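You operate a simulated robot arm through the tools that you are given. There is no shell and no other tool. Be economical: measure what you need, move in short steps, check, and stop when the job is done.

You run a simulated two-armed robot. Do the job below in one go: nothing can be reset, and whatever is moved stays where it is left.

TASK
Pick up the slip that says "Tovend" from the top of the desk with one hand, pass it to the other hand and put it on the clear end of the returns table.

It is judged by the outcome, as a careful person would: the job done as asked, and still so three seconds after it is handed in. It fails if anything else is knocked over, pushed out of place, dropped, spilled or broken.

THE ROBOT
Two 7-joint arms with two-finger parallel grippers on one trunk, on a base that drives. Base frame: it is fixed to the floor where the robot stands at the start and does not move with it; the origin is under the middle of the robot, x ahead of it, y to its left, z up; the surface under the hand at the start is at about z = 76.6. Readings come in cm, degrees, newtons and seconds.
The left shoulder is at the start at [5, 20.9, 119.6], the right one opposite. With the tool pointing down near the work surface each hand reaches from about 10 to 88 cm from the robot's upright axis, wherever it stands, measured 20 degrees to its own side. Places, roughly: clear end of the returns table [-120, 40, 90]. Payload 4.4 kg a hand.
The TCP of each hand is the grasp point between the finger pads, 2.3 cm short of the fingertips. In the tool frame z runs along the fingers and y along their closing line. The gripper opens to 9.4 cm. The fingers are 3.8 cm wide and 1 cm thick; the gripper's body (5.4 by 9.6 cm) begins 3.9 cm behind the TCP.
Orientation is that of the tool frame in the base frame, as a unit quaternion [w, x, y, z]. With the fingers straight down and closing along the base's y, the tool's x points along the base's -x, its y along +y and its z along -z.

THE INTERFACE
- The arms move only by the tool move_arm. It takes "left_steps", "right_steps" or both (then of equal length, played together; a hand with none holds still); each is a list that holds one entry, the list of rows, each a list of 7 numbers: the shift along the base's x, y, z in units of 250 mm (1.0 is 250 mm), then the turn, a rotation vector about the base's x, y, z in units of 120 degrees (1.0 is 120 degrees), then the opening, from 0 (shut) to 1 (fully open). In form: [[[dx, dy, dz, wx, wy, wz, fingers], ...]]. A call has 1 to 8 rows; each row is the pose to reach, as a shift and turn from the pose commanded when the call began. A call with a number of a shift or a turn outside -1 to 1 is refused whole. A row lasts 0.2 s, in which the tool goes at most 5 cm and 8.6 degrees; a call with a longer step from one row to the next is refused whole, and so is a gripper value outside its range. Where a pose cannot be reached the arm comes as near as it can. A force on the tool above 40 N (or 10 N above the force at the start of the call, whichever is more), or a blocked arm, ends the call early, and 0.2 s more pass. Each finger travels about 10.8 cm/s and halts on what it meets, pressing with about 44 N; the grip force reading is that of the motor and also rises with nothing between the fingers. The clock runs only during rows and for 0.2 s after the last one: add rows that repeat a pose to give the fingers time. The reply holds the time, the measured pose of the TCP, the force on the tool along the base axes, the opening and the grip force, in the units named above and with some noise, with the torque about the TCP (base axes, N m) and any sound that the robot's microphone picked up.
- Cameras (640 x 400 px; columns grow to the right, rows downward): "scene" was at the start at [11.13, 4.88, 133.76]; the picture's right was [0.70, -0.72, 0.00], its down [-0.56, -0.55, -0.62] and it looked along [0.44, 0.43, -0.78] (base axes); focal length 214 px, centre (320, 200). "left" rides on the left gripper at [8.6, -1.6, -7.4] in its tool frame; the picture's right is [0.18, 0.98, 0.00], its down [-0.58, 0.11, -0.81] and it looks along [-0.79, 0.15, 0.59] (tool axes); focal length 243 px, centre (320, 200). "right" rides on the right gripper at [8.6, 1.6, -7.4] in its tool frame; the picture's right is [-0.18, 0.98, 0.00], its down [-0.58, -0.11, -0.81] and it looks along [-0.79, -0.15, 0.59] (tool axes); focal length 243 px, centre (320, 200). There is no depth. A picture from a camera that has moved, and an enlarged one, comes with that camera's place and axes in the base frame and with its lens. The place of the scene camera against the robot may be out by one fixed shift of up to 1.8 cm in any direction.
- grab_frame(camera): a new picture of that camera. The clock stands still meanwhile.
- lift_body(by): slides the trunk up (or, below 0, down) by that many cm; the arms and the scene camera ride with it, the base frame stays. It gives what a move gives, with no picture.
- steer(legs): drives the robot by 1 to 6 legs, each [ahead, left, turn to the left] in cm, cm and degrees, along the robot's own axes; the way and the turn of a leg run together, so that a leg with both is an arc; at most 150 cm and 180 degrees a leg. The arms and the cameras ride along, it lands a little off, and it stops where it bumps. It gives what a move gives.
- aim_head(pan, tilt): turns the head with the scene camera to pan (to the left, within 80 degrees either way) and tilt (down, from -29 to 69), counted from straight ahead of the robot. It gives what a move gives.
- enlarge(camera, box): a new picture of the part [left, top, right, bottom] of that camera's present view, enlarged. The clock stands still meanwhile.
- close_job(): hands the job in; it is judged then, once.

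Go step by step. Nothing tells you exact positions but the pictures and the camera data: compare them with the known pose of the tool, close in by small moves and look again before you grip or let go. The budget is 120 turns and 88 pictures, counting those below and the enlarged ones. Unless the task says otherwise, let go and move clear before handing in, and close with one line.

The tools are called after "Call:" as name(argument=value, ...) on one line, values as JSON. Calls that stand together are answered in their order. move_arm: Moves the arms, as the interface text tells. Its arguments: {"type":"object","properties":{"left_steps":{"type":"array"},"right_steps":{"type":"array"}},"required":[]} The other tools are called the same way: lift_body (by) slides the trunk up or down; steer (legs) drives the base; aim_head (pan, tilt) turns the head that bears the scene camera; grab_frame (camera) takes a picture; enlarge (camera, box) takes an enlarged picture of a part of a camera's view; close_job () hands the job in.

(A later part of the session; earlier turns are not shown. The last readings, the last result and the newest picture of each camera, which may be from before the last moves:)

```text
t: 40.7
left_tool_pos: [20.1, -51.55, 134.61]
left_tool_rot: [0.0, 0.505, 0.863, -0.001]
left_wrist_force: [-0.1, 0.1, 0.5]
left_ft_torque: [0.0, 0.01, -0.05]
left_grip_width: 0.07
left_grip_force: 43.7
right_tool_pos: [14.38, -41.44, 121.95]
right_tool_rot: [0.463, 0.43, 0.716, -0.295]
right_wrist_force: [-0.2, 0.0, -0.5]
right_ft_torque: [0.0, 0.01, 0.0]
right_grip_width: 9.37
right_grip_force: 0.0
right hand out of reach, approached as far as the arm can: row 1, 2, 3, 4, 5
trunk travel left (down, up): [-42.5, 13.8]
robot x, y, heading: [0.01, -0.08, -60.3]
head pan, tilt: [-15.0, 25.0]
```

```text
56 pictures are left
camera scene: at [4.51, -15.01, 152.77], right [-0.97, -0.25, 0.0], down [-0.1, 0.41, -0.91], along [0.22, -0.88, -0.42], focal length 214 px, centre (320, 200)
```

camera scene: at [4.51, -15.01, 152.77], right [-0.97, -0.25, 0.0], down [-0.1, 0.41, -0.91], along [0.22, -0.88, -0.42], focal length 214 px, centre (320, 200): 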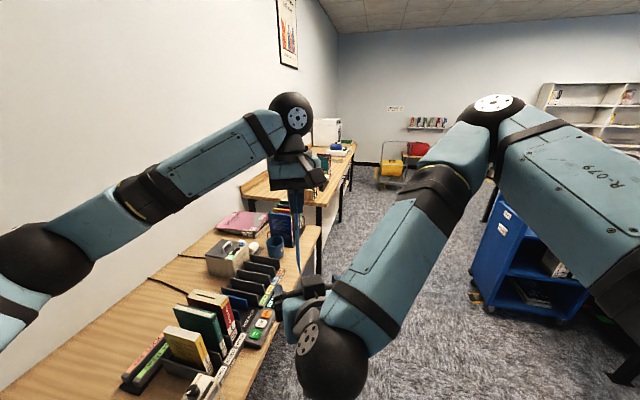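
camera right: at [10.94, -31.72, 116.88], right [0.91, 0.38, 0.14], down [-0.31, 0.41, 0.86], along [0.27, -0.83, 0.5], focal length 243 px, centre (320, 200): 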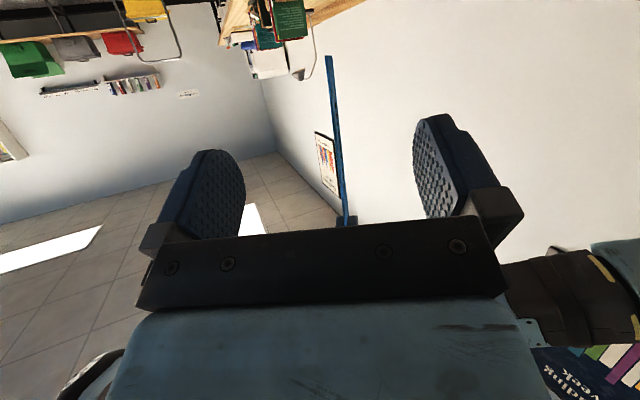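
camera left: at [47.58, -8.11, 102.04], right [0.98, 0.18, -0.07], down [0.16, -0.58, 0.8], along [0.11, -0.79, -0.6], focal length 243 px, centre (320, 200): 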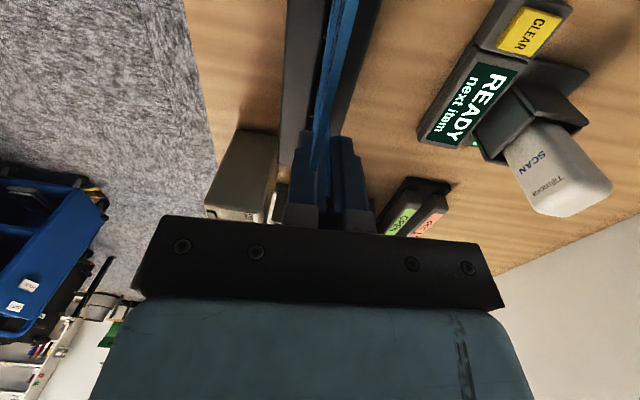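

Slip sits between the right fingers' line. Advance until it is between the pads.

Call:
move_arm(right_steps=[[[0.06, -0.1, 0, 0, 0, 0, 1], [0.12, -0.21, -0.01, 0, 0, 0, 1], [0.18, -0.32, -0.015, 0, 0, 0, 1], [0.234, -0.416, -0.02, 0, 0, 0, 1], [0.234, -0.416, -0.02, 0, 0, 0, 1]]])

Call:
grab_frame(camera="right")

Call:
enlarge(camera="scene", box=[240, 130, 390, 330])

```text
t: 41.9
left_tool_pos: [20.13, -51.56, 134.55]
left_tool_rot: [0.0, 0.505, 0.863, 0.0]
left_wrist_force: [0.9, -0.3, -0.1]
left_ft_torque: [0.0, -0.02, -0.03]
left_grip_width: 0.12
left_grip_force: 43.7
right_tool_pos: [20.07, -51.93, 121.38]
right_tool_rot: [0.463, 0.431, 0.716, -0.295]
right_wrist_force: [-0.1, 0.3, -0.4]
right_ft_torque: [-0.01, 0.0, 0.0]
right_grip_width: 9.4
right_grip_force: 0.1
trunk travel left (down, up): [-42.5, 13.8]
robot x, y, heading: [0.18, -0.16, -60.8]
head pan, tilt: [-15.0, 25.0]
```

```text
55 pictures are left
camera right: at [16.61, -42.15, 116.28], right [0.91, 0.38, 0.14], down [-0.31, 0.41, 0.86], along [0.27, -0.83, 0.5], focal length 243 px, centre (320, 200)
```

right: 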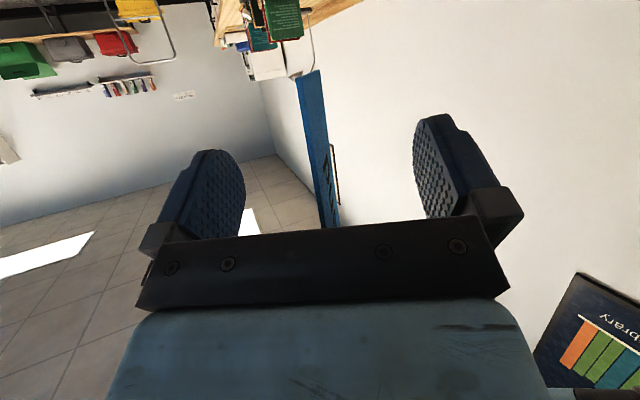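

```text
2.00 times, centred on (315, 230) of scene
camera zoom: at [4.55, -15.14, 152.75], right [-0.97, -0.25, 0.0], down [-0.1, 0.41, -0.91], along [0.22, -0.88, -0.42], focal length 429 px, centre (330, 140)
```

zoom: 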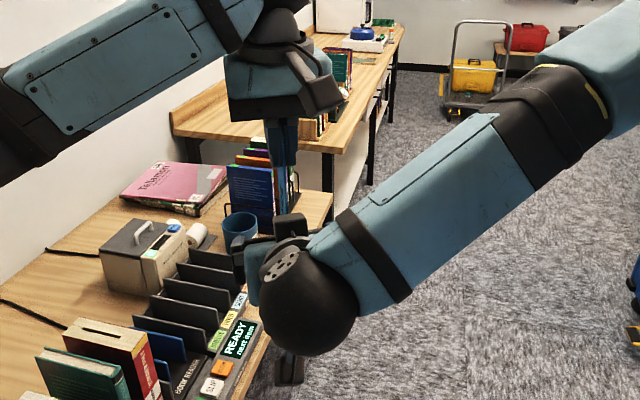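

Call:
move_arm(right_steps=[[[0, 0, 0, 0, 0, 0, 0.7], [0, 0, 0, 0, 0, 0, 0.4], [0, 0, 0, 0, 0, 0, 0.2], [0, 0, 0, 0, 0, 0, 0.1]]])

Call:
grab_frame(camera="right")

```text
t: 42.9
left_tool_pos: [19.97, -51.71, 134.51]
left_tool_rot: [0.001, 0.505, 0.863, -0.001]
left_wrist_force: [-0.3, 0.1, -0.2]
left_ft_torque: [0.0, -0.03, 0.0]
left_grip_width: 0.08
left_grip_force: 44.3
right_tool_pos: [20.0, -51.94, 121.25]
right_tool_rot: [0.463, 0.431, 0.716, -0.295]
right_wrist_force: [0.6, 0.5, -0.3]
right_ft_torque: [0.05, 0.02, 0.0]
right_grip_width: 0.93
right_grip_force: 0.1
trunk travel left (down, up): [-42.5, 13.8]
robot x, y, heading: [-0.16, -0.16, -60.8]
head pan, tilt: [-15.0, 25.0]
```

```text
53 pictures are left
camera right: at [16.6, -42.16, 116.26], right [0.91, 0.38, 0.14], down [-0.31, 0.41, 0.86], along [0.27, -0.83, 0.49], focal length 243 px, centre (320, 200)
```

right: 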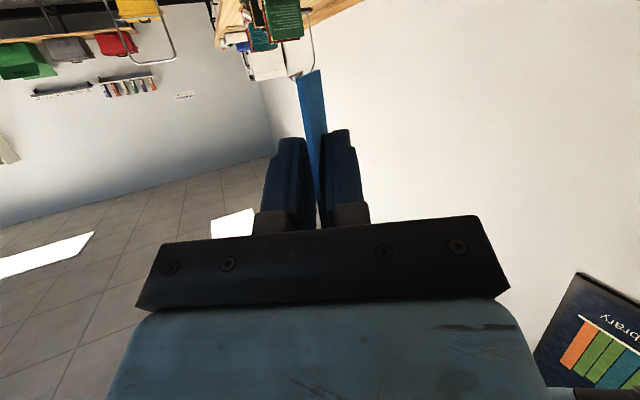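

The slip runs between the pads. Close the right grip, then check before the left lets go.

Call:
move_arm(right_steps=[[[0, 0, 0, 0, 0, 0, 0.05], [0, 0, 0, 0, 0, 0, 0], [0, 0, 0, 0, 0, 0, 0], [0, 0, 0, 0, 0, 0, 0]]])

Call:
grab_frame(camera="right")

Call:
grab_frame(camera="left")

```text
t: 43.9
left_tool_pos: [20.02, -51.57, 134.64]
left_tool_rot: [0.0, 0.506, 0.863, 0.001]
left_wrist_force: [0.4, 0.4, 0.3]
left_ft_torque: [-0.33, 0.79, -1.23]
left_grip_width: 0.12
left_grip_force: 44.2
right_tool_pos: [20.03, -51.9, 121.2]
right_tool_rot: [0.463, 0.43, 0.717, -0.295]
right_wrist_force: [-0.9, -1.2, -0.2]
right_ft_torque: [0.48, -0.87, 1.3]
right_grip_width: 0.14
right_grip_force: 43.3
trunk travel left (down, up): [-42.5, 13.8]
robot x, y, heading: [0.17, -0.12, -60.6]
head pan, tilt: [-15.0, 25.0]
```

```text
52 pictures are left
camera right: at [16.61, -42.16, 116.26], right [0.91, 0.38, 0.14], down [-0.31, 0.41, 0.86], along [0.27, -0.83, 0.49], focal length 243 px, centre (320, 200)
```

right: 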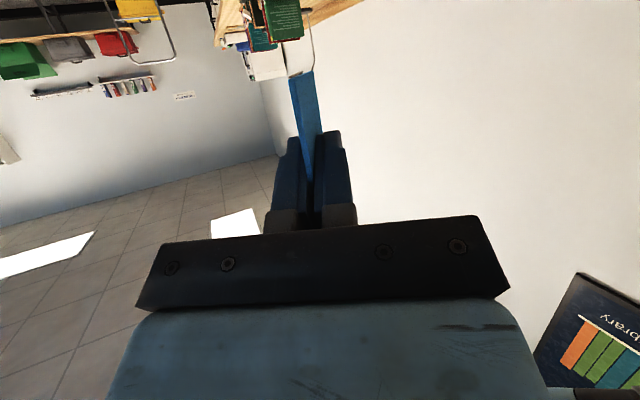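

```text
51 pictures are left
camera left: at [14.46, -44.83, 142.0], right [0.77, 0.64, 0.0], down [0.38, -0.45, 0.81], along [0.52, -0.62, -0.59], focal length 243 px, centre (320, 200)
```

left: 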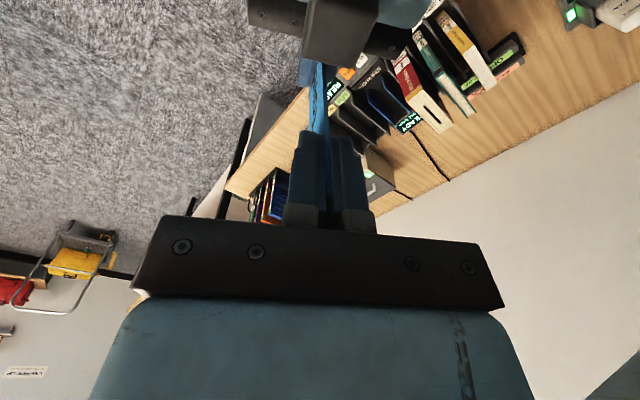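

Both hands hold the slip. Release the left a bit and retreat straight up.

Call:
move_arm(left_steps=[[[0, 0, 0, 0, 0, 0, 0.1], [0, 0, 0, 0, 0, 0, 0.25], [0, 0, 0, 0, 0, 0, 0.4], [0, 0, 0.05, 0, 0, 0, 0.5], [0, 0, 0.2, 0, 0, 0, 0.5], [0, 0, 0.36, 0, 0, 0, 0.5], [0, 0, 0.5, 0, 0, 0, 0.5], [0, 0, 0.5, 0, 0, 0, 0.5]]])

Call:
grab_frame(camera="left")

Call:
grab_frame(camera="scene")

```text
t: 45.7
left_tool_pos: [20.06, -51.79, 146.85]
left_tool_rot: [0.0, 0.505, 0.863, -0.001]
left_wrist_force: [0.3, 0.2, 0.2]
left_ft_torque: [-0.01, 0.0, -0.02]
left_grip_width: 4.73
left_grip_force: 0.1
right_tool_pos: [20.01, -51.88, 121.26]
right_tool_rot: [0.463, 0.43, 0.717, -0.295]
right_wrist_force: [0.5, -0.9, 0.3]
right_ft_torque: [0.01, 0.01, 0.01]
right_grip_width: 0.11
right_grip_force: 43.9
trunk travel left (down, up): [-42.5, 13.8]
robot x, y, heading: [-0.0, 0.31, -60.9]
head pan, tilt: [-15.0, 25.0]
```

```text
50 pictures are left
camera left: at [14.5, -44.92, 154.31], right [0.77, 0.64, 0.0], down [0.38, -0.45, 0.81], along [0.52, -0.62, -0.59], focal length 243 px, centre (320, 200)
```

left: 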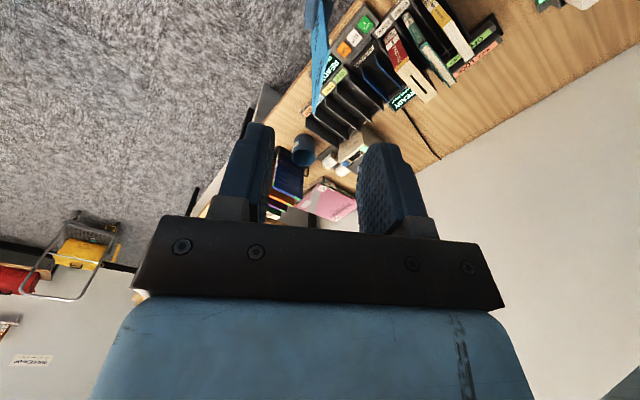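

```text
49 pictures are left
camera scene: at [4.6, -15.23, 152.73], right [-0.97, -0.25, 0.0], down [-0.1, 0.41, -0.91], along [0.22, -0.88, -0.42], focal length 214 px, centre (320, 200)
```

scene: 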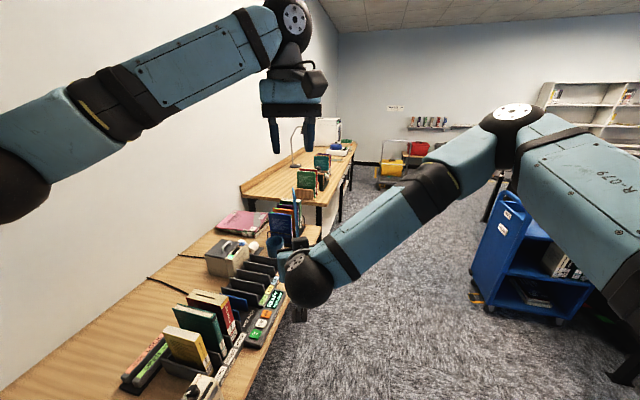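

The slip is in the right hand alone. Park the left hand back and to its side, then turn further right and look.

Call:
move_arm(left_steps=[[[0.09, 0.14, 0, 0, 0, 0, 0.5], [0.18, 0.28, 0, 0, 0, 0, 0.5], [0.28, 0.42, 0, 0, 0, 0, 0.5], [0.37, 0.56, 0, 0, 0, 0, 0.5], [0.47, 0.7, 0, 0, 0, 0, 0.5], [0.56, 0.84, 0, 0, 0, 0, 0.5], [0.66, 0.98, 0, 0, 0, 0, 0.5], [0.66, 0.98, 0, 0, 0, 0, 0.5]]])

Call:
steer(legs=[[0, 0, -40]])

Call:
aim_head(pan=-60, tilt=35)

Call:
grab_frame(camera="scene")

```text
t: 47.5
left_tool_pos: [36.61, -27.23, 147.18]
left_tool_rot: [0.0, 0.506, 0.863, 0.001]
left_wrist_force: [0.5, 0.2, 0.9]
left_ft_torque: [0.03, 0.01, -0.02]
left_grip_width: 4.68
left_grip_force: 0.1
right_tool_pos: [19.87, -52.04, 121.24]
right_tool_rot: [0.462, 0.431, 0.717, -0.294]
right_wrist_force: [0.2, -0.2, -0.1]
right_ft_torque: [-0.01, -0.02, -0.01]
right_grip_width: 0.07
right_grip_force: 44.1
trunk travel left (down, up): [-42.5, 13.8]
robot x, y, heading: [0.39, 0.02, -60.5]
head pan, tilt: [-15.0, 25.0]
```

```text
t: 49.8
left_tool_pos: [10.61, -44.29, 147.09]
left_tool_rot: [0.0, 0.77, 0.638, 0.0]
left_wrist_force: [-0.8, -0.5, -0.2]
left_ft_torque: [0.01, 0.03, 0.0]
left_grip_width: 4.71
left_grip_force: 0.0
right_tool_pos: [-18.17, -52.52, 121.22]
right_tool_rot: [0.334, 0.65, 0.526, -0.436]
right_wrist_force: [0.0, -0.9, -0.3]
right_ft_torque: [0.0, 0.01, 0.0]
right_grip_width: 0.1
right_grip_force: 43.9
trunk travel left (down, up): [-42.5, 13.8]
robot x, y, heading: [-0.03, -0.51, -100.9]
head pan, tilt: [-15.0, 25.0]
```

```text
t: 50.9
left_tool_pos: [10.69, -44.24, 147.2]
left_tool_rot: [0.0, 0.771, 0.637, 0.0]
left_wrist_force: [-0.5, -0.6, 0.4]
left_ft_torque: [0.01, -0.04, 0.03]
left_grip_width: 4.71
left_grip_force: 0.0
right_tool_pos: [-18.29, -52.71, 121.2]
right_tool_rot: [0.333, 0.651, 0.525, -0.436]
right_wrist_force: [1.4, -0.7, 0.0]
right_ft_torque: [0.0, 0.01, -0.01]
right_grip_width: 0.07
right_grip_force: 44.2
trunk travel left (down, up): [-42.5, 13.8]
robot x, y, heading: [-0.01, -0.04, -100.8]
head pan, tilt: [-60.0, 35.0]
```

```text
48 pictures are left
camera scene: at [-10.59, -9.9, 151.16], right [-0.33, 0.94, 0.0], down [0.54, 0.19, -0.82], along [-0.77, -0.27, -0.57], focal length 214 px, centre (320, 200)
```

scene: 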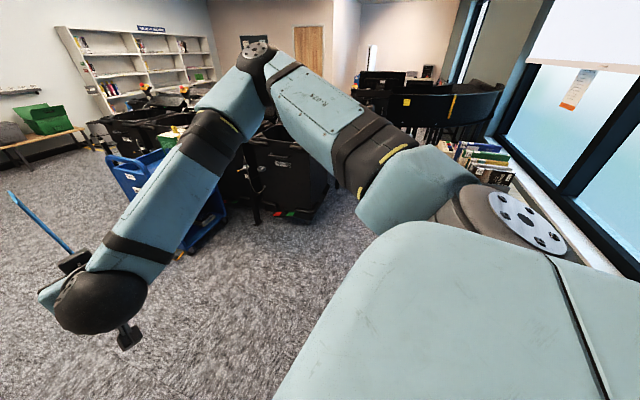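

Call:
steer(legs=[[0, 0, -50]])

Call:
aim_head(pan=-45, tilt=35)

Call:
grab_frame(camera="scene")

```text
t: 53.6
left_tool_pos: [-27.7, -36.1, 147.01]
left_tool_rot: [-0.001, 0.97, 0.242, -0.001]
left_wrist_force: [0.4, 1.1, -0.1]
left_ft_torque: [0.01, 0.04, 0.01]
left_grip_width: 4.7
left_grip_force: 0.1
right_tool_pos: [-52.44, -18.86, 121.31]
right_tool_rot: [0.113, 0.813, 0.193, -0.537]
right_wrist_force: [-0.7, -0.9, -0.6]
right_ft_torque: [0.01, 0.0, -0.01]
right_grip_width: 0.08
right_grip_force: 43.7
trunk travel left (down, up): [-42.5, 13.8]
robot x, y, heading: [0.08, 0.27, -151.9]
head pan, tilt: [-60.0, 35.0]
```

```text
t: 54.4
left_tool_pos: [-27.78, -36.04, 147.07]
left_tool_rot: [0.0, 0.97, 0.242, 0.0]
left_wrist_force: [-0.4, 0.0, -0.1]
left_ft_torque: [-0.02, -0.02, 0.01]
left_grip_width: 4.7
left_grip_force: 0.0
right_tool_pos: [-52.41, -18.96, 121.31]
right_tool_rot: [0.112, 0.814, 0.193, -0.537]
right_wrist_force: [0.4, -0.2, 0.0]
right_ft_torque: [-0.03, -0.03, 0.0]
right_grip_width: 0.09
right_grip_force: 44.1
trunk travel left (down, up): [-42.5, 13.8]
robot x, y, heading: [-0.12, -0.15, -151.8]
head pan, tilt: [-45.0, 35.0]
```

```text
47 pictures are left
camera scene: at [-15.38, -0.95, 151.16], right [0.29, 0.96, 0.0], down [0.55, -0.17, -0.82], along [-0.78, 0.24, -0.57], focal length 214 px, centre (320, 200)
```

scene: 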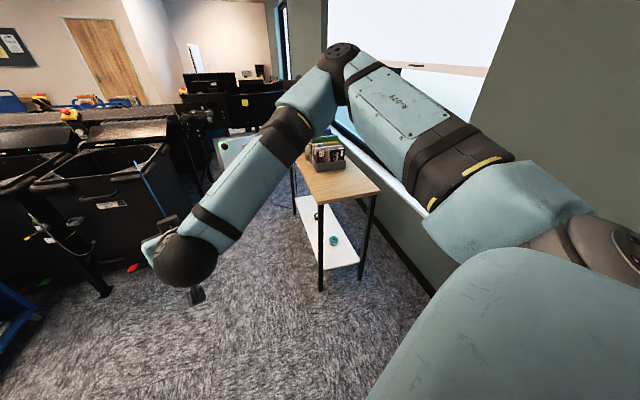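

The returns table's near end is clear: near edge x≈-104, y≈27–63, top z≈84, crate of books at the far end. Turn to face it and drive up.

Call:
steer(legs=[[0, 0, -28], [45, -10, 0]])

Call:
aim_head(pan=-25, tilt=45)

Call:
grab_frame(camera="scene")

Call:
grab_frame(camera="left")

```text
t: 58.5
left_tool_pos: [-85.35, -9.46, 147.23]
left_tool_rot: [-0.001, 1.0, 0.002, -0.001]
left_wrist_force: [-0.7, 0.0, -0.6]
left_ft_torque: [-0.01, 0.0, -0.04]
left_grip_width: 4.71
left_grip_force: 0.1
right_tool_pos: [-99.03, 17.31, 121.36]
right_tool_rot: [-0.02, 0.836, -0.007, -0.548]
right_wrist_force: [-0.3, 0.2, 0.0]
right_ft_torque: [0.01, -0.04, 0.01]
right_grip_width: 0.09
right_grip_force: 44.1
trunk travel left (down, up): [-42.5, 13.8]
robot x, y, heading: [-43.95, 9.68, -179.9]
head pan, tilt: [-45.0, 35.0]
```

```text
t: 59.3
left_tool_pos: [-85.26, -9.27, 147.13]
left_tool_rot: [0.0, 1.0, 0.002, 0.0]
left_wrist_force: [1.2, 0.0, 0.3]
left_ft_torque: [0.01, -0.01, 0.04]
left_grip_width: 4.71
left_grip_force: 0.0
right_tool_pos: [-99.13, 17.28, 121.33]
right_tool_rot: [-0.019, 0.836, -0.007, -0.549]
right_wrist_force: [-0.3, -0.8, 1.0]
right_ft_torque: [0.0, 0.0, 0.02]
right_grip_width: 0.08
right_grip_force: 43.7
trunk travel left (down, up): [-42.5, 13.8]
robot x, y, heading: [-44.12, 9.34, -179.9]
head pan, tilt: [-25.0, 45.0]
```

```text
46 pictures are left
camera scene: at [-59.13, 12.53, 149.68], right [0.42, 0.91, 0.0], down [0.64, -0.3, -0.71], along [-0.64, 0.3, -0.71], focal length 214 px, centre (320, 200)
```

scene: 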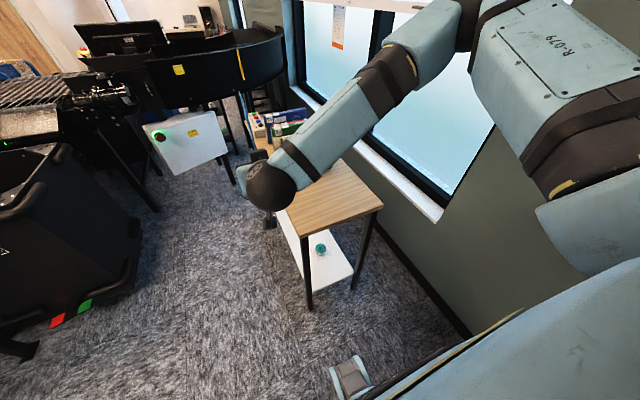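

```text
45 pictures are left
camera left: at [-76.69, -7.68, 154.64], right [0.19, -0.98, 0.0], down [-0.58, -0.11, 0.81], along [-0.79, -0.15, -0.59], focal length 243 px, centre (320, 200)
```

left: 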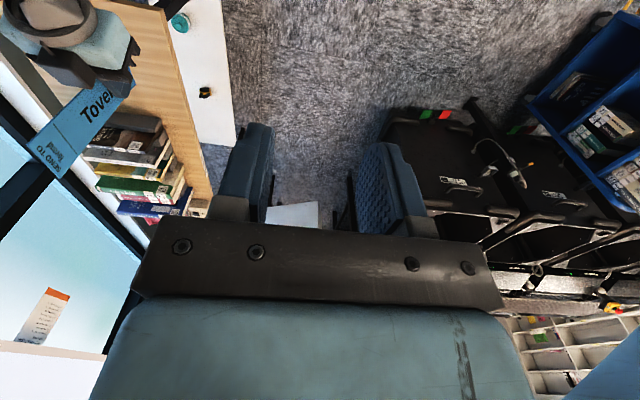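

Everything is clear. Roll the right hand by 90° so the slip lies horizontal, pointing right over the table.

Call:
move_arm(right_steps=[[[0, 0, 0, -0.064, 0.003, -0.028, 0], [0, 0, 0, -0.128, 0.005, -0.056, 0], [0, 0, 0, -0.193, 0.008, -0.084, 0], [0, 0, 0, -0.257, 0.011, -0.111, 0], [0, 0, 0, -0.321, 0.014, -0.139, 0], [0, 0, 0, -0.386, 0.016, -0.167, 0], [0, 0, 0, -0.45, 0.019, -0.195, 0], [0, 0, 0, -0.514, 0.022, -0.223, 0]]])

Call:
move_arm(right_steps=[[[0, 0, 0, -0.064, 0.003, -0.028, 0], [0, 0, 0, -0.128, 0.005, -0.056, 0], [0, 0, 0, -0.175, 0.008, -0.076, 0], [0, 0, 0, -0.175, 0.008, -0.076, 0]]])

Call:
grab_frame(camera="scene")

Call:
grab_frame(camera="right")

```text
t: 61.1
left_tool_pos: [-85.27, -9.46, 147.09]
left_tool_rot: [-0.001, 1.0, 0.001, 0.0]
left_wrist_force: [-0.1, -0.7, 0.0]
left_ft_torque: [0.06, 0.01, 0.03]
left_grip_width: 4.7
left_grip_force: 0.0
right_tool_pos: [-99.07, 17.36, 121.35]
right_tool_rot: [0.289, 0.692, -0.471, -0.465]
right_wrist_force: [-0.8, 0.7, -0.9]
right_ft_torque: [0.01, -0.02, -0.02]
right_grip_width: 0.11
right_grip_force: 43.3
trunk travel left (down, up): [-42.5, 13.8]
robot x, y, heading: [-44.25, 9.41, -179.5]
head pan, tilt: [-25.0, 45.0]
```

```text
t: 62.1
left_tool_pos: [-85.31, -9.49, 147.07]
left_tool_rot: [0.0, 1.0, 0.001, 0.0]
left_wrist_force: [-0.6, 0.5, -0.6]
left_ft_torque: [0.01, -0.04, 0.01]
left_grip_width: 4.71
left_grip_force: 0.0
right_tool_pos: [-99.12, 17.39, 121.38]
right_tool_rot: [-0.375, -0.585, 0.598, 0.4]
right_wrist_force: [-0.3, -0.2, 0.0]
right_ft_torque: [-0.01, -0.03, 0.0]
right_grip_width: 0.09
right_grip_force: 44.2
trunk travel left (down, up): [-42.5, 13.8]
robot x, y, heading: [-44.19, 9.75, -179.9]
head pan, tilt: [-25.0, 45.0]
```

```text
44 pictures are left
camera scene: at [-59.13, 12.53, 149.68], right [0.42, 0.91, 0.0], down [0.64, -0.3, -0.71], along [-0.64, 0.3, -0.71], focal length 214 px, centre (320, 200)
```

scene: 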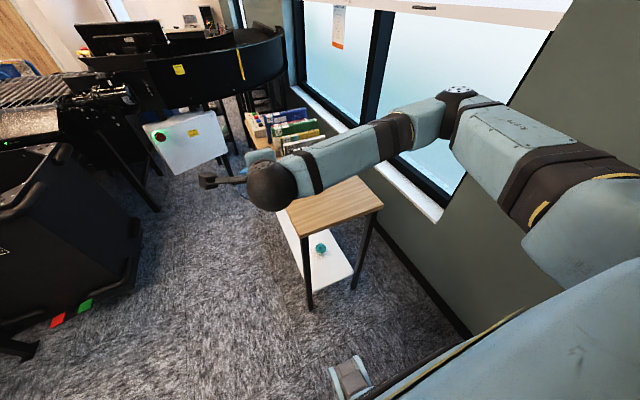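

```text
43 pictures are left
camera right: at [-93.28, 8.3, 125.61], right [-0.39, 0.18, 0.9], down [0.8, 0.55, 0.23], along [-0.46, 0.82, -0.36], focal length 243 px, centre (320, 200)
```

right: 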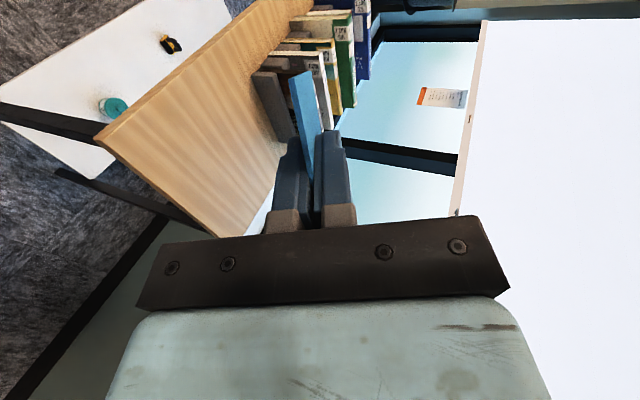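

Slip is horizontal, hand clear. Lower the trunk, then move out over the clear end, pitching down a bit more.

Call:
lift_body(by=-15)

Call:
move_arm(right_steps=[[[-0.1, 0.12, 0, 0, -0.02, 0, 0], [-0.2, 0.24, 0, 0, -0.045, 0, 0], [-0.3, 0.36, 0, 0, -0.07, 0, 0], [-0.4, 0.48, 0, 0, -0.095, 0, 0], [-0.5, 0.6, 0, 0, -0.12, 0, 0], [-0.6, 0.7, 0, 0, -0.133, 0, 0], [-0.68, 0.74, 0, 0, -0.133, 0, 0], [-0.68, 0.74, 0, 0, -0.133, 0, 0]]])

Call:
grab_frame(camera="scene")

Call:
grab_frame(camera="right")

```text
t: 63.8
left_tool_pos: [-85.35, -9.53, 132.29]
left_tool_rot: [0.0, 1.0, 0.002, -0.002]
left_wrist_force: [-0.2, 0.1, 0.5]
left_ft_torque: [0.01, -0.02, -0.02]
left_grip_width: 4.68
left_grip_force: 0.1
right_tool_pos: [-99.12, 17.19, 106.38]
right_tool_rot: [-0.375, -0.586, 0.597, 0.4]
right_wrist_force: [0.2, -0.6, 0.5]
right_ft_torque: [-0.02, -0.04, -0.01]
right_grip_width: 0.1
right_grip_force: 43.8
trunk travel left (down, up): [-27.5, 28.8]
robot x, y, heading: [-44.03, 9.47, -179.9]
head pan, tilt: [-25.0, 45.0]
```

```text
t: 65.6
left_tool_pos: [-85.36, -9.45, 132.21]
left_tool_rot: [0.0, 1.0, 0.003, 0.0]
left_wrist_force: [-1.0, 0.1, 0.1]
left_ft_torque: [0.01, -0.02, 0.02]
left_grip_width: 4.71
left_grip_force: 0.0
right_tool_pos: [-116.09, 35.78, 106.29]
right_tool_rot: [-0.289, -0.635, 0.643, 0.315]
right_wrist_force: [0.3, -0.2, 0.6]
right_ft_torque: [-0.04, -0.01, -0.03]
right_grip_width: 0.07
right_grip_force: 43.9
trunk travel left (down, up): [-27.5, 28.8]
robot x, y, heading: [-44.06, 9.51, -179.8]
head pan, tilt: [-25.0, 45.0]
```

```text
42 pictures are left
camera scene: at [-59.1, 12.53, 134.69], right [0.42, 0.91, 0.0], down [0.64, -0.3, -0.71], along [-0.64, 0.3, -0.71], focal length 214 px, centre (320, 200)
```

scene: 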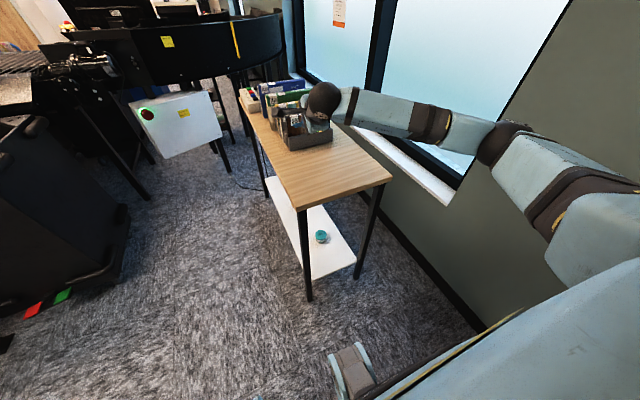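

```text
41 pictures are left
camera right: at [-111.67, 26.76, 112.11], right [-0.62, 0.18, 0.76], down [0.71, 0.55, 0.44], along [-0.34, 0.82, -0.47], focal length 243 px, centre (320, 200)
```

right: 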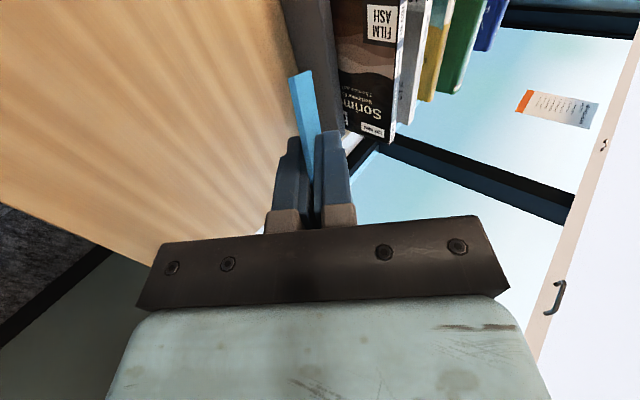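

Over the clear end with the crate well beyond (x<-139). Lower in part and check the elbow clearance to the sill.

Call:
move_arm(right_steps=[[[0, 0, -0.1, 0, 0, 0, 0], [0, 0, -0.22, 0, 0, 0, 0], [0, 0, -0.34, 0, 0, 0, 0], [0, 0, -0.46, 0, 0, 0, 0], [0, 0, -0.46, 0, 0, 0, 0]]])

Call:
grab_frame(camera="scene")

Call:
grab_frame(camera="right")

Call:
grab_frame(camera="left")

```text
t: 66.8
left_tool_pos: [-85.32, -9.44, 132.23]
left_tool_rot: [0.0, 1.0, 0.002, 0.0]
left_wrist_force: [-0.2, 0.0, -1.0]
left_ft_torque: [-0.03, -0.03, -0.01]
left_grip_width: 4.69
left_grip_force: 0.1
right_tool_pos: [-116.11, 35.82, 94.71]
right_tool_rot: [-0.288, -0.635, 0.644, 0.316]
right_wrist_force: [-0.7, 0.3, -1.5]
right_ft_torque: [0.01, -0.01, 0.0]
right_grip_width: 0.09
right_grip_force: 43.8
trunk travel left (down, up): [-27.5, 28.8]
robot x, y, heading: [-44.04, 9.72, -179.7]
head pan, tilt: [-25.0, 45.0]
```

```text
40 pictures are left
camera scene: at [-59.1, 12.51, 134.69], right [0.42, 0.91, 0.0], down [0.64, -0.3, -0.71], along [-0.64, 0.3, -0.71], focal length 214 px, centre (320, 200)
```

scene: 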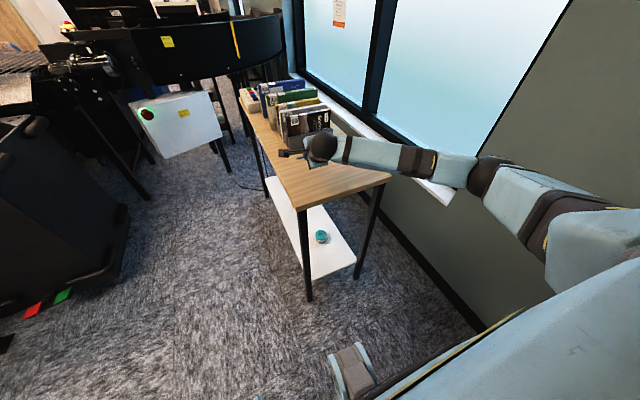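

```text
39 pictures are left
camera right: at [-111.46, 26.79, 100.39], right [-0.62, 0.18, 0.76], down [0.71, 0.55, 0.44], along [-0.34, 0.82, -0.47], focal length 243 px, centre (320, 200)
```

right: 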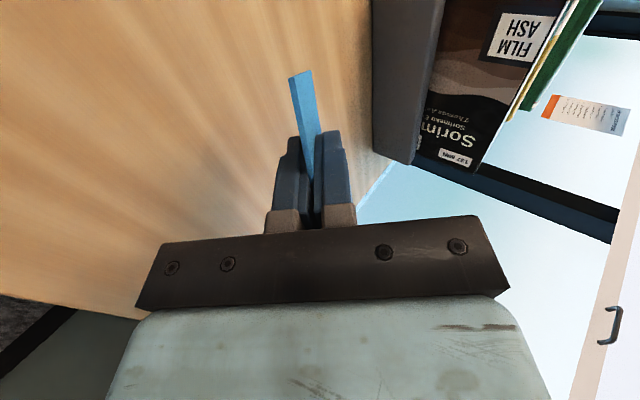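

```text
38 pictures are left
camera left: at [-76.66, -7.7, 139.65], right [0.19, -0.98, 0.0], down [-0.58, -0.11, 0.81], along [-0.79, -0.15, -0.59], focal length 243 px, centre (320, 200)
```

left: 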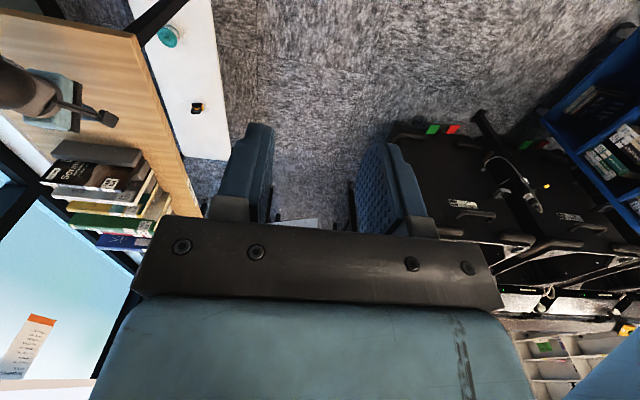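

Slip's free end is tipped up a little; roll the hand 10° to level it while lowering to about z 88.5.

Call:
move_arm(right_steps=[[[-0.04, 0, -0.06, -0.042, 0, 0, 0], [-0.08, 0, -0.12, -0.083, 0, 0, 0], [-0.08, 0, -0.18, -0.083, 0, 0, 0], [-0.08, 0, -0.24, -0.083, 0, 0, 0], [-0.08, 0, -0.24, -0.083, 0, 0, 0]]])

Call:
enlarge(camera="scene", box=[250, 100, 400, 220])

Call:
grab_frame(camera="right")

```text
t: 68.0
left_tool_pos: [-85.43, -9.49, 132.16]
left_tool_rot: [0.0, 1.0, 0.002, 0.001]
left_wrist_force: [-0.6, -0.1, 0.0]
left_ft_torque: [0.0, 0.01, 0.0]
left_grip_width: 4.7
left_grip_force: 0.0
right_tool_pos: [-118.1, 35.84, 88.75]
right_tool_rot: [-0.343, -0.607, 0.669, 0.258]
right_wrist_force: [-0.1, 0.8, 0.3]
right_ft_torque: [0.03, 0.02, 0.01]
right_grip_width: 0.1
right_grip_force: 44.1
trunk travel left (down, up): [-27.5, 28.8]
robot x, y, heading: [-44.02, 9.77, -179.7]
head pan, tilt: [-25.0, 45.0]
```

```text
3.33 times, centred on (325, 160) of scene
camera zoom: at [-59.12, 12.51, 134.68], right [0.42, 0.91, 0.0], down [0.64, -0.3, -0.71], along [-0.64, 0.3, -0.71], focal length 715 px, centre (303, 333)
```

zoom: 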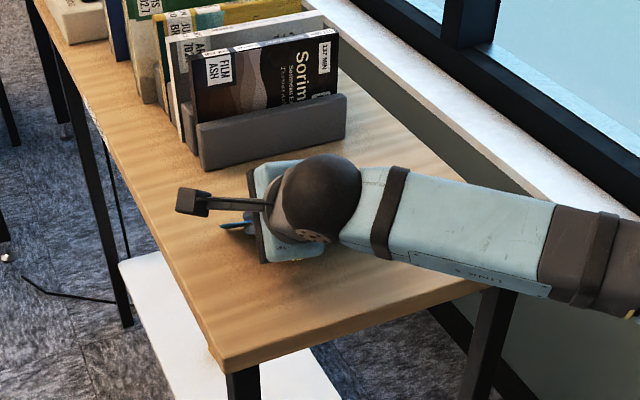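

```text
36 pictures are left
camera right: at [-113.63, 27.87, 95.93], right [-0.62, 0.31, 0.72], down [0.71, 0.62, 0.34], along [-0.34, 0.72, -0.6], focal length 243 px, centre (320, 200)
```

right: 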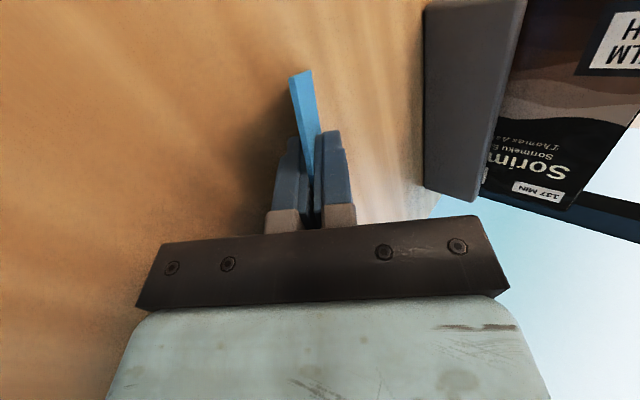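

Close to the table. Lower in small steps watching the force.

Call:
move_arm(right_steps=[[[0, 0, -0.02, 0, 0, 0, 0], [0, 0, -0.04, 0, 0, 0, 0], [0, 0, -0.06, 0, 0, 0, 0], [0, 0, -0.06, 0, 0, 0, 0]]])

Call:
move_arm(right_steps=[[[0, 0, -0.012, 0, 0, 0, 0], [0, 0, -0.024, 0, 0, 0, 0], [0, 0, -0.024, 0, 0, 0, 0]]])

Call:
enlarge(camera="right", box=[200, 20, 440, 240])

Call:
enlarge(camera="scene", box=[280, 130, 360, 190])

```text
t: 68.9
left_tool_pos: [-85.16, -9.39, 132.2]
left_tool_rot: [0.0, 1.0, 0.002, -0.002]
left_wrist_force: [-0.2, 0.7, -0.7]
left_ft_torque: [0.0, -0.05, 0.0]
left_grip_width: 4.7
left_grip_force: 0.0
right_tool_pos: [-118.22, 35.78, 88.54]
right_tool_rot: [-0.351, -0.605, 0.665, 0.262]
right_wrist_force: [10.4, -2.1, 18.3]
right_ft_torque: [-0.08, 0.1, -0.08]
right_grip_width: 0.07
right_grip_force: 44.5
trunk travel left (down, up): [-27.5, 28.8]
robot x, y, heading: [-44.34, 9.4, -180.0]
head pan, tilt: [-25.0, 45.0]
stopped in row 4 (right hand): the force on the tool passed its limit at 42 N (the readings are from after the stop); the commanded pose is now the measured one
```

```text
t: 69.6
left_tool_pos: [-85.08, -9.39, 132.21]
left_tool_rot: [-0.001, 1.0, 0.002, -0.001]
left_wrist_force: [0.4, -0.1, 0.8]
left_ft_torque: [0.0, -0.02, -0.01]
left_grip_width: 4.73
left_grip_force: 0.1
right_tool_pos: [-118.44, 35.8, 88.59]
right_tool_rot: [-0.354, -0.604, 0.663, 0.265]
right_wrist_force: [10.5, -2.2, 18.5]
right_ft_torque: [0.07, 0.0, -0.09]
right_grip_width: 0.11
right_grip_force: 44.3
trunk travel left (down, up): [-27.5, 28.8]
robot x, y, heading: [-44.36, 9.44, -180.0]
head pan, tilt: [-25.0, 45.0]
stopped in row 3 (right hand): the force on the tool passed its limit at 42 N (the readings are from after the stop); the commanded pose is now the measured one
```

```text
1.82 times, centred on (320, 130) of right
camera zoom: at [-113.78, 27.92, 95.61], right [-0.6, 0.31, 0.74], down [0.72, 0.62, 0.32], along [-0.36, 0.72, -0.6], focal length 441 px, centre (320, 327)
```

zoom: 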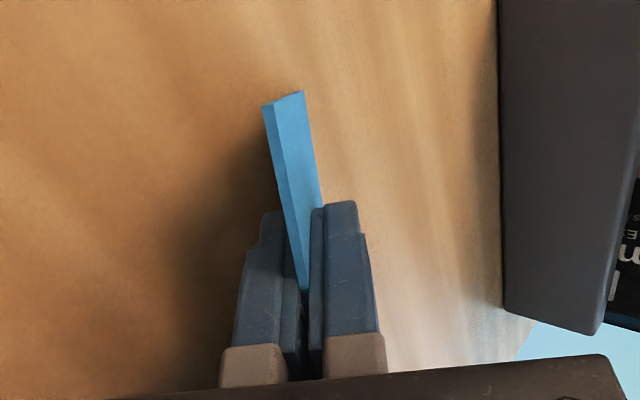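

```text
6.67 times, centred on (320, 160) of scene
camera zoom: at [-58.78, 12.5, 134.7], right [0.42, 0.91, 0.0], down [0.64, -0.3, -0.71], along [-0.64, 0.3, -0.71], focal length 1430 px, centre (320, 467)
```

zoom: 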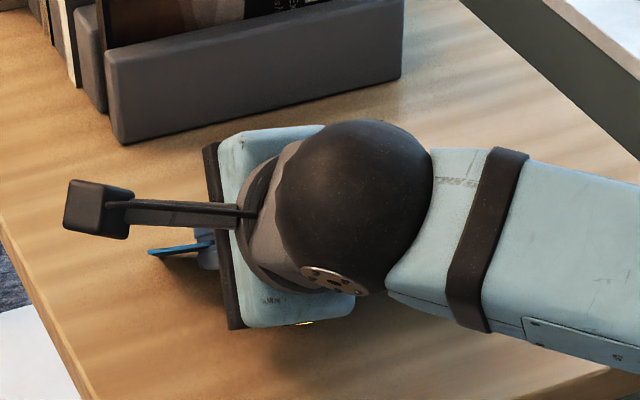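

Contact was felt, so the table top is about z 86. I'll raise, steepen the fingers so the slip will slide out onto the table when released.

Call:
move_arm(right_steps=[[[0, 0, 0.06, 0, 0, 0, 0], [0, 0, 0.14, 0, 0, 0, 0], [0, 0, 0.14, 0, -0.06, 0, 0], [0, 0, 0.14, 0, -0.12, 0, 0], [0, 0, 0.14, 0, -0.167, 0, 0], [0, 0, 0.14, 0, -0.167, 0, 0]]])

Call:
move_arm(right_steps=[[[0, 0, 0, -0.05, 0, 0, 0], [0, 0, 0, -0.1, 0, 0, 0], [0, 0, 0, -0.1, 0, 0, 0]]])

Call:
grab_frame(camera="right")

Call:
enlarge(camera="scene", box=[250, 90, 400, 210])

```text
t: 71.0
left_tool_pos: [-85.31, -9.31, 132.1]
left_tool_rot: [0.0, 1.0, 0.002, 0.0]
left_wrist_force: [0.2, -0.1, 0.3]
left_ft_torque: [-0.03, 0.0, -0.01]
left_grip_width: 4.71
left_grip_force: 0.1
right_tool_pos: [-118.56, 35.88, 91.37]
right_tool_rot: [-0.23, -0.641, 0.716, 0.154]
right_wrist_force: [-0.7, 0.2, -0.1]
right_ft_torque: [-0.04, 0.02, 0.0]
right_grip_width: 0.08
right_grip_force: 44.0
trunk travel left (down, up): [-27.5, 28.8]
robot x, y, heading: [-43.87, 9.64, -179.5]
head pan, tilt: [-25.0, 45.0]
```

```text
t: 71.8
left_tool_pos: [-85.28, -9.37, 132.23]
left_tool_rot: [0.0, 1.0, 0.001, 0.0]
left_wrist_force: [0.6, -0.2, 0.4]
left_ft_torque: [0.0, 0.01, 0.0]
left_grip_width: 4.7
left_grip_force: 0.0
right_tool_pos: [-118.61, 35.74, 91.4]
right_tool_rot: [-0.296, -0.614, 0.728, 0.079]
right_wrist_force: [0.2, 0.0, 0.1]
right_ft_torque: [-0.01, 0.0, 0.0]
right_grip_width: 0.05
right_grip_force: 43.9
trunk travel left (down, up): [-27.5, 28.8]
robot x, y, heading: [-43.98, 9.55, -179.9]
head pan, tilt: [-25.0, 45.0]
```

```text
33 pictures are left
camera right: at [-116.74, 29.95, 101.18], right [-0.82, 0.4, 0.41], down [0.56, 0.72, 0.41], along [-0.13, 0.56, -0.82], focal length 243 px, centre (320, 200)
```

right: 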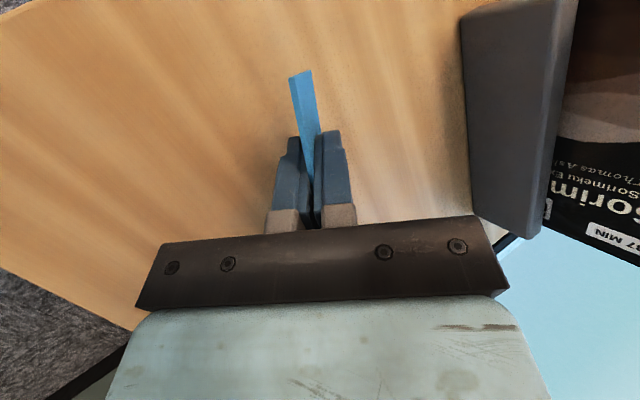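

```text
3.33 times, centred on (325, 150) of scene
camera zoom: at [-59.13, 12.52, 134.68], right [0.42, 0.91, 0.0], down [0.64, -0.3, -0.71], along [-0.64, 0.3, -0.71], focal length 715 px, centre (303, 367)
```

zoom: 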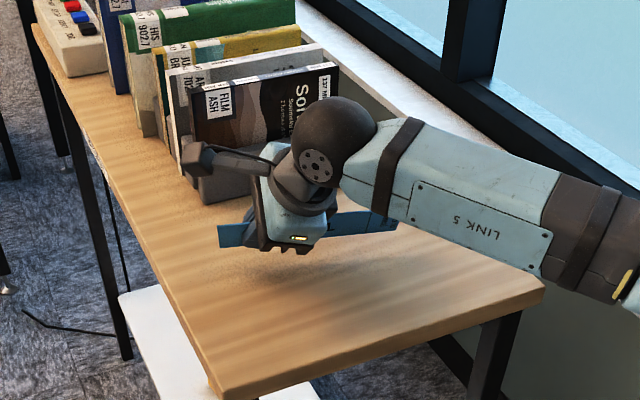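

Slip is level over the table. Lower gently until just touching.

Call:
move_arm(right_steps=[[[0, 0, -0.012, 0, 0, 0, 0], [0, 0, -0.024, 0, 0, 0, 0], [0, 0, -0.036, 0, 0, 0, 0], [0, 0, -0.044, 0, 0, 0, 0]]])

Call:
enlarge(camera="scene", box=[270, 110, 370, 190])

Call:
enlarge(camera="right", box=[220, 40, 420, 240])

```text
t: 72.8
left_tool_pos: [-85.25, -9.41, 132.08]
left_tool_rot: [0.0, 1.0, 0.003, 0.0]
left_wrist_force: [-0.5, 0.7, 0.1]
left_ft_torque: [0.02, -0.02, -0.01]
left_grip_width: 4.67
left_grip_force: 0.0
right_tool_pos: [-118.51, 35.89, 90.25]
right_tool_rot: [-0.296, -0.614, 0.728, 0.077]
right_wrist_force: [0.1, 0.6, -0.9]
right_ft_torque: [0.01, 0.02, -0.03]
right_grip_width: 0.08
right_grip_force: 43.9
trunk travel left (down, up): [-27.5, 28.8]
robot x, y, heading: [-43.95, 9.49, -180.0]
head pan, tilt: [-25.0, 45.0]
```

```text
5.00 times, centred on (320, 150) of scene
camera zoom: at [-59.12, 12.53, 134.68], right [0.42, 0.91, 0.0], down [0.64, -0.3, -0.71], along [-0.64, 0.3, -0.71], focal length 1072 px, centre (320, 450)
```

zoom: 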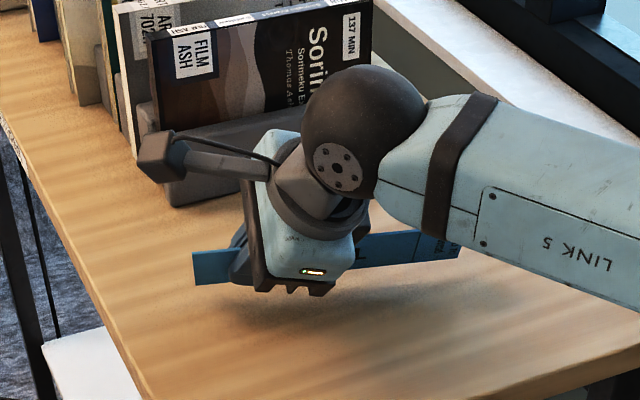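

```text
2.00 times, centred on (320, 140) of right
camera zoom: at [-116.75, 29.93, 100.0], right [-0.82, 0.4, 0.41], down [0.56, 0.72, 0.41], along [-0.13, 0.56, -0.82], focal length 485 px, centre (320, 320)
```

zoom: 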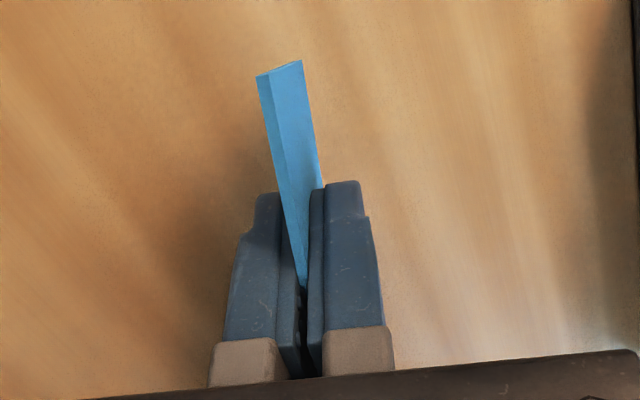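

Call:
move_arm(right_steps=[[[0, 0, -0.012, 0, 0, 0, 0], [0, 0, -0.024, 0, 0, 0, 0], [0, 0, -0.032, 0, 0, 0, 0]]])

```text
t: 73.6
left_tool_pos: [-85.33, -9.43, 132.2]
left_tool_rot: [0.002, 1.0, 0.002, -0.001]
left_wrist_force: [0.6, -1.0, -0.6]
left_ft_torque: [-0.02, 0.02, 0.02]
left_grip_width: 4.69
left_grip_force: 0.0
right_tool_pos: [-118.75, 35.84, 89.49]
right_tool_rot: [-0.297, -0.613, 0.728, 0.078]
right_wrist_force: [0.4, 1.1, -0.5]
right_ft_torque: [-0.02, 0.02, 0.01]
right_grip_width: 0.09
right_grip_force: 44.1
trunk travel left (down, up): [-27.5, 28.8]
robot x, y, heading: [-43.97, 9.66, -180.1]
head pan, tilt: [-25.0, 45.0]
```

Just above the surface. Open slightly so the slip slides down onto the table.

Call:
move_arm(right_steps=[[[0, 0, 0, 0, 0, 0, 0.06], [0, 0, 0, 0, 0, 0, 0.12], [0, 0, 0.01, 0, 0, 0, 0.2], [0, 0, 0.01, 0, 0, 0, 0.2], [0, 0, 0.01, 0, 0, 0, 0.2]]])

Call:
enlarge(camera="scene", box=[270, 110, 370, 190])

Call:
enlarge(camera="right", box=[220, 40, 420, 240])

```text
t: 74.8
left_tool_pos: [-85.37, -9.4, 132.14]
left_tool_rot: [0.0, 1.0, 0.001, 0.0]
left_wrist_force: [0.2, 0.5, 0.4]
left_ft_torque: [0.0, 0.02, 0.0]
left_grip_width: 4.73
left_grip_force: 0.0
right_tool_pos: [-118.6, 35.89, 89.8]
right_tool_rot: [-0.296, -0.614, 0.728, 0.077]
right_wrist_force: [0.5, -0.4, 0.5]
right_ft_torque: [0.01, 0.02, 0.02]
right_grip_width: 1.86
right_grip_force: 0.0
trunk travel left (down, up): [-27.5, 28.8]
robot x, y, heading: [-44.26, 9.4, -179.7]
head pan, tilt: [-25.0, 45.0]
```

```text
5.00 times, centred on (320, 150) of scene
camera zoom: at [-59.12, 12.53, 134.68], right [0.42, 0.91, 0.0], down [0.64, -0.3, -0.71], along [-0.64, 0.3, -0.71], focal length 1072 px, centre (320, 450)
```

zoom: 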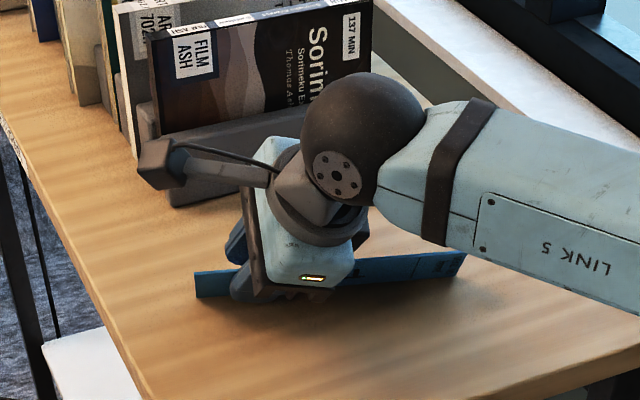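

```text
2.00 times, centred on (320, 140) of right
camera zoom: at [-116.77, 29.9, 99.51], right [-0.82, 0.4, 0.41], down [0.56, 0.72, 0.41], along [-0.13, 0.56, -0.82], focal length 485 px, centre (320, 320)
```

zoom: 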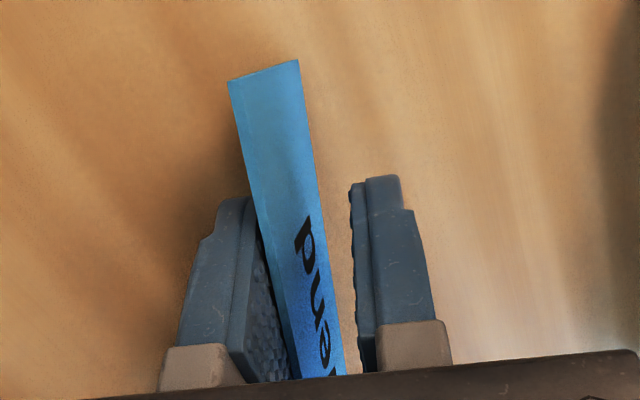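

The slip stands on its lower edge leaning on the lower finger. Retreat slowly along the finger axis so it lies down.

Call:
move_arm(right_steps=[[[0.02, 0.01, 0.032, 0, 0, 0, 0.25], [0.042, 0.02, 0.065, 0, 0, 0, 0.25], [0.063, 0.03, 0.098, 0, 0, 0, 0.25], [0.084, 0.04, 0.13, 0, 0, 0, 0.25], [0.115, 0.055, 0.18, 0, 0, 0, 0.25], [0.147, 0.07, 0.228, 0, 0, 0, 0.25], [0.178, 0.085, 0.277, 0, 0, 0, 0.25], [0.21, 0.1, 0.326, 0, 0, 0, 0.25]]])

Call:
enlarge(camera="scene", box=[250, 90, 400, 210])

Call:
grab_frame(camera="right")

```text
t: 76.6
left_tool_pos: [-85.27, -9.42, 132.15]
left_tool_rot: [0.0, 1.0, 0.003, -0.001]
left_wrist_force: [-0.2, 0.0, 0.2]
left_ft_torque: [0.05, 0.01, -0.04]
left_grip_width: 4.7
left_grip_force: 0.0
right_tool_pos: [-113.27, 38.41, 98.07]
right_tool_rot: [-0.296, -0.613, 0.728, 0.078]
right_wrist_force: [0.2, 1.0, -0.7]
right_ft_torque: [-0.01, 0.02, -0.01]
right_grip_width: 2.33
right_grip_force: 0.1
trunk travel left (down, up): [-27.5, 28.8]
robot x, y, heading: [-43.65, 9.93, -179.6]
head pan, tilt: [-25.0, 45.0]
```

```text
3.33 times, centred on (325, 150) of scene
camera zoom: at [-59.08, 12.54, 134.69], right [0.42, 0.91, 0.0], down [0.64, -0.3, -0.71], along [-0.64, 0.3, -0.71], focal length 715 px, centre (303, 367)
```

zoom: 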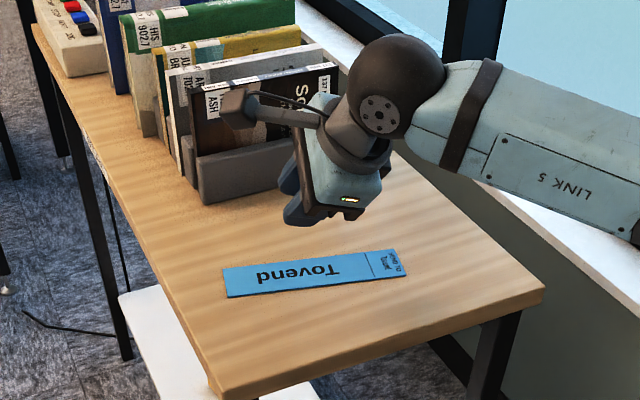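

```text
26 pictures are left
camera right: at [-111.38, 32.43, 107.81], right [-0.82, 0.4, 0.41], down [0.56, 0.72, 0.41], along [-0.13, 0.56, -0.82], focal length 243 px, centre (320, 200)
```

right: 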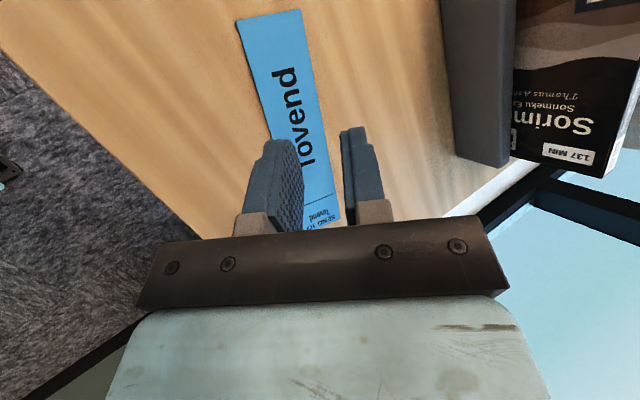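

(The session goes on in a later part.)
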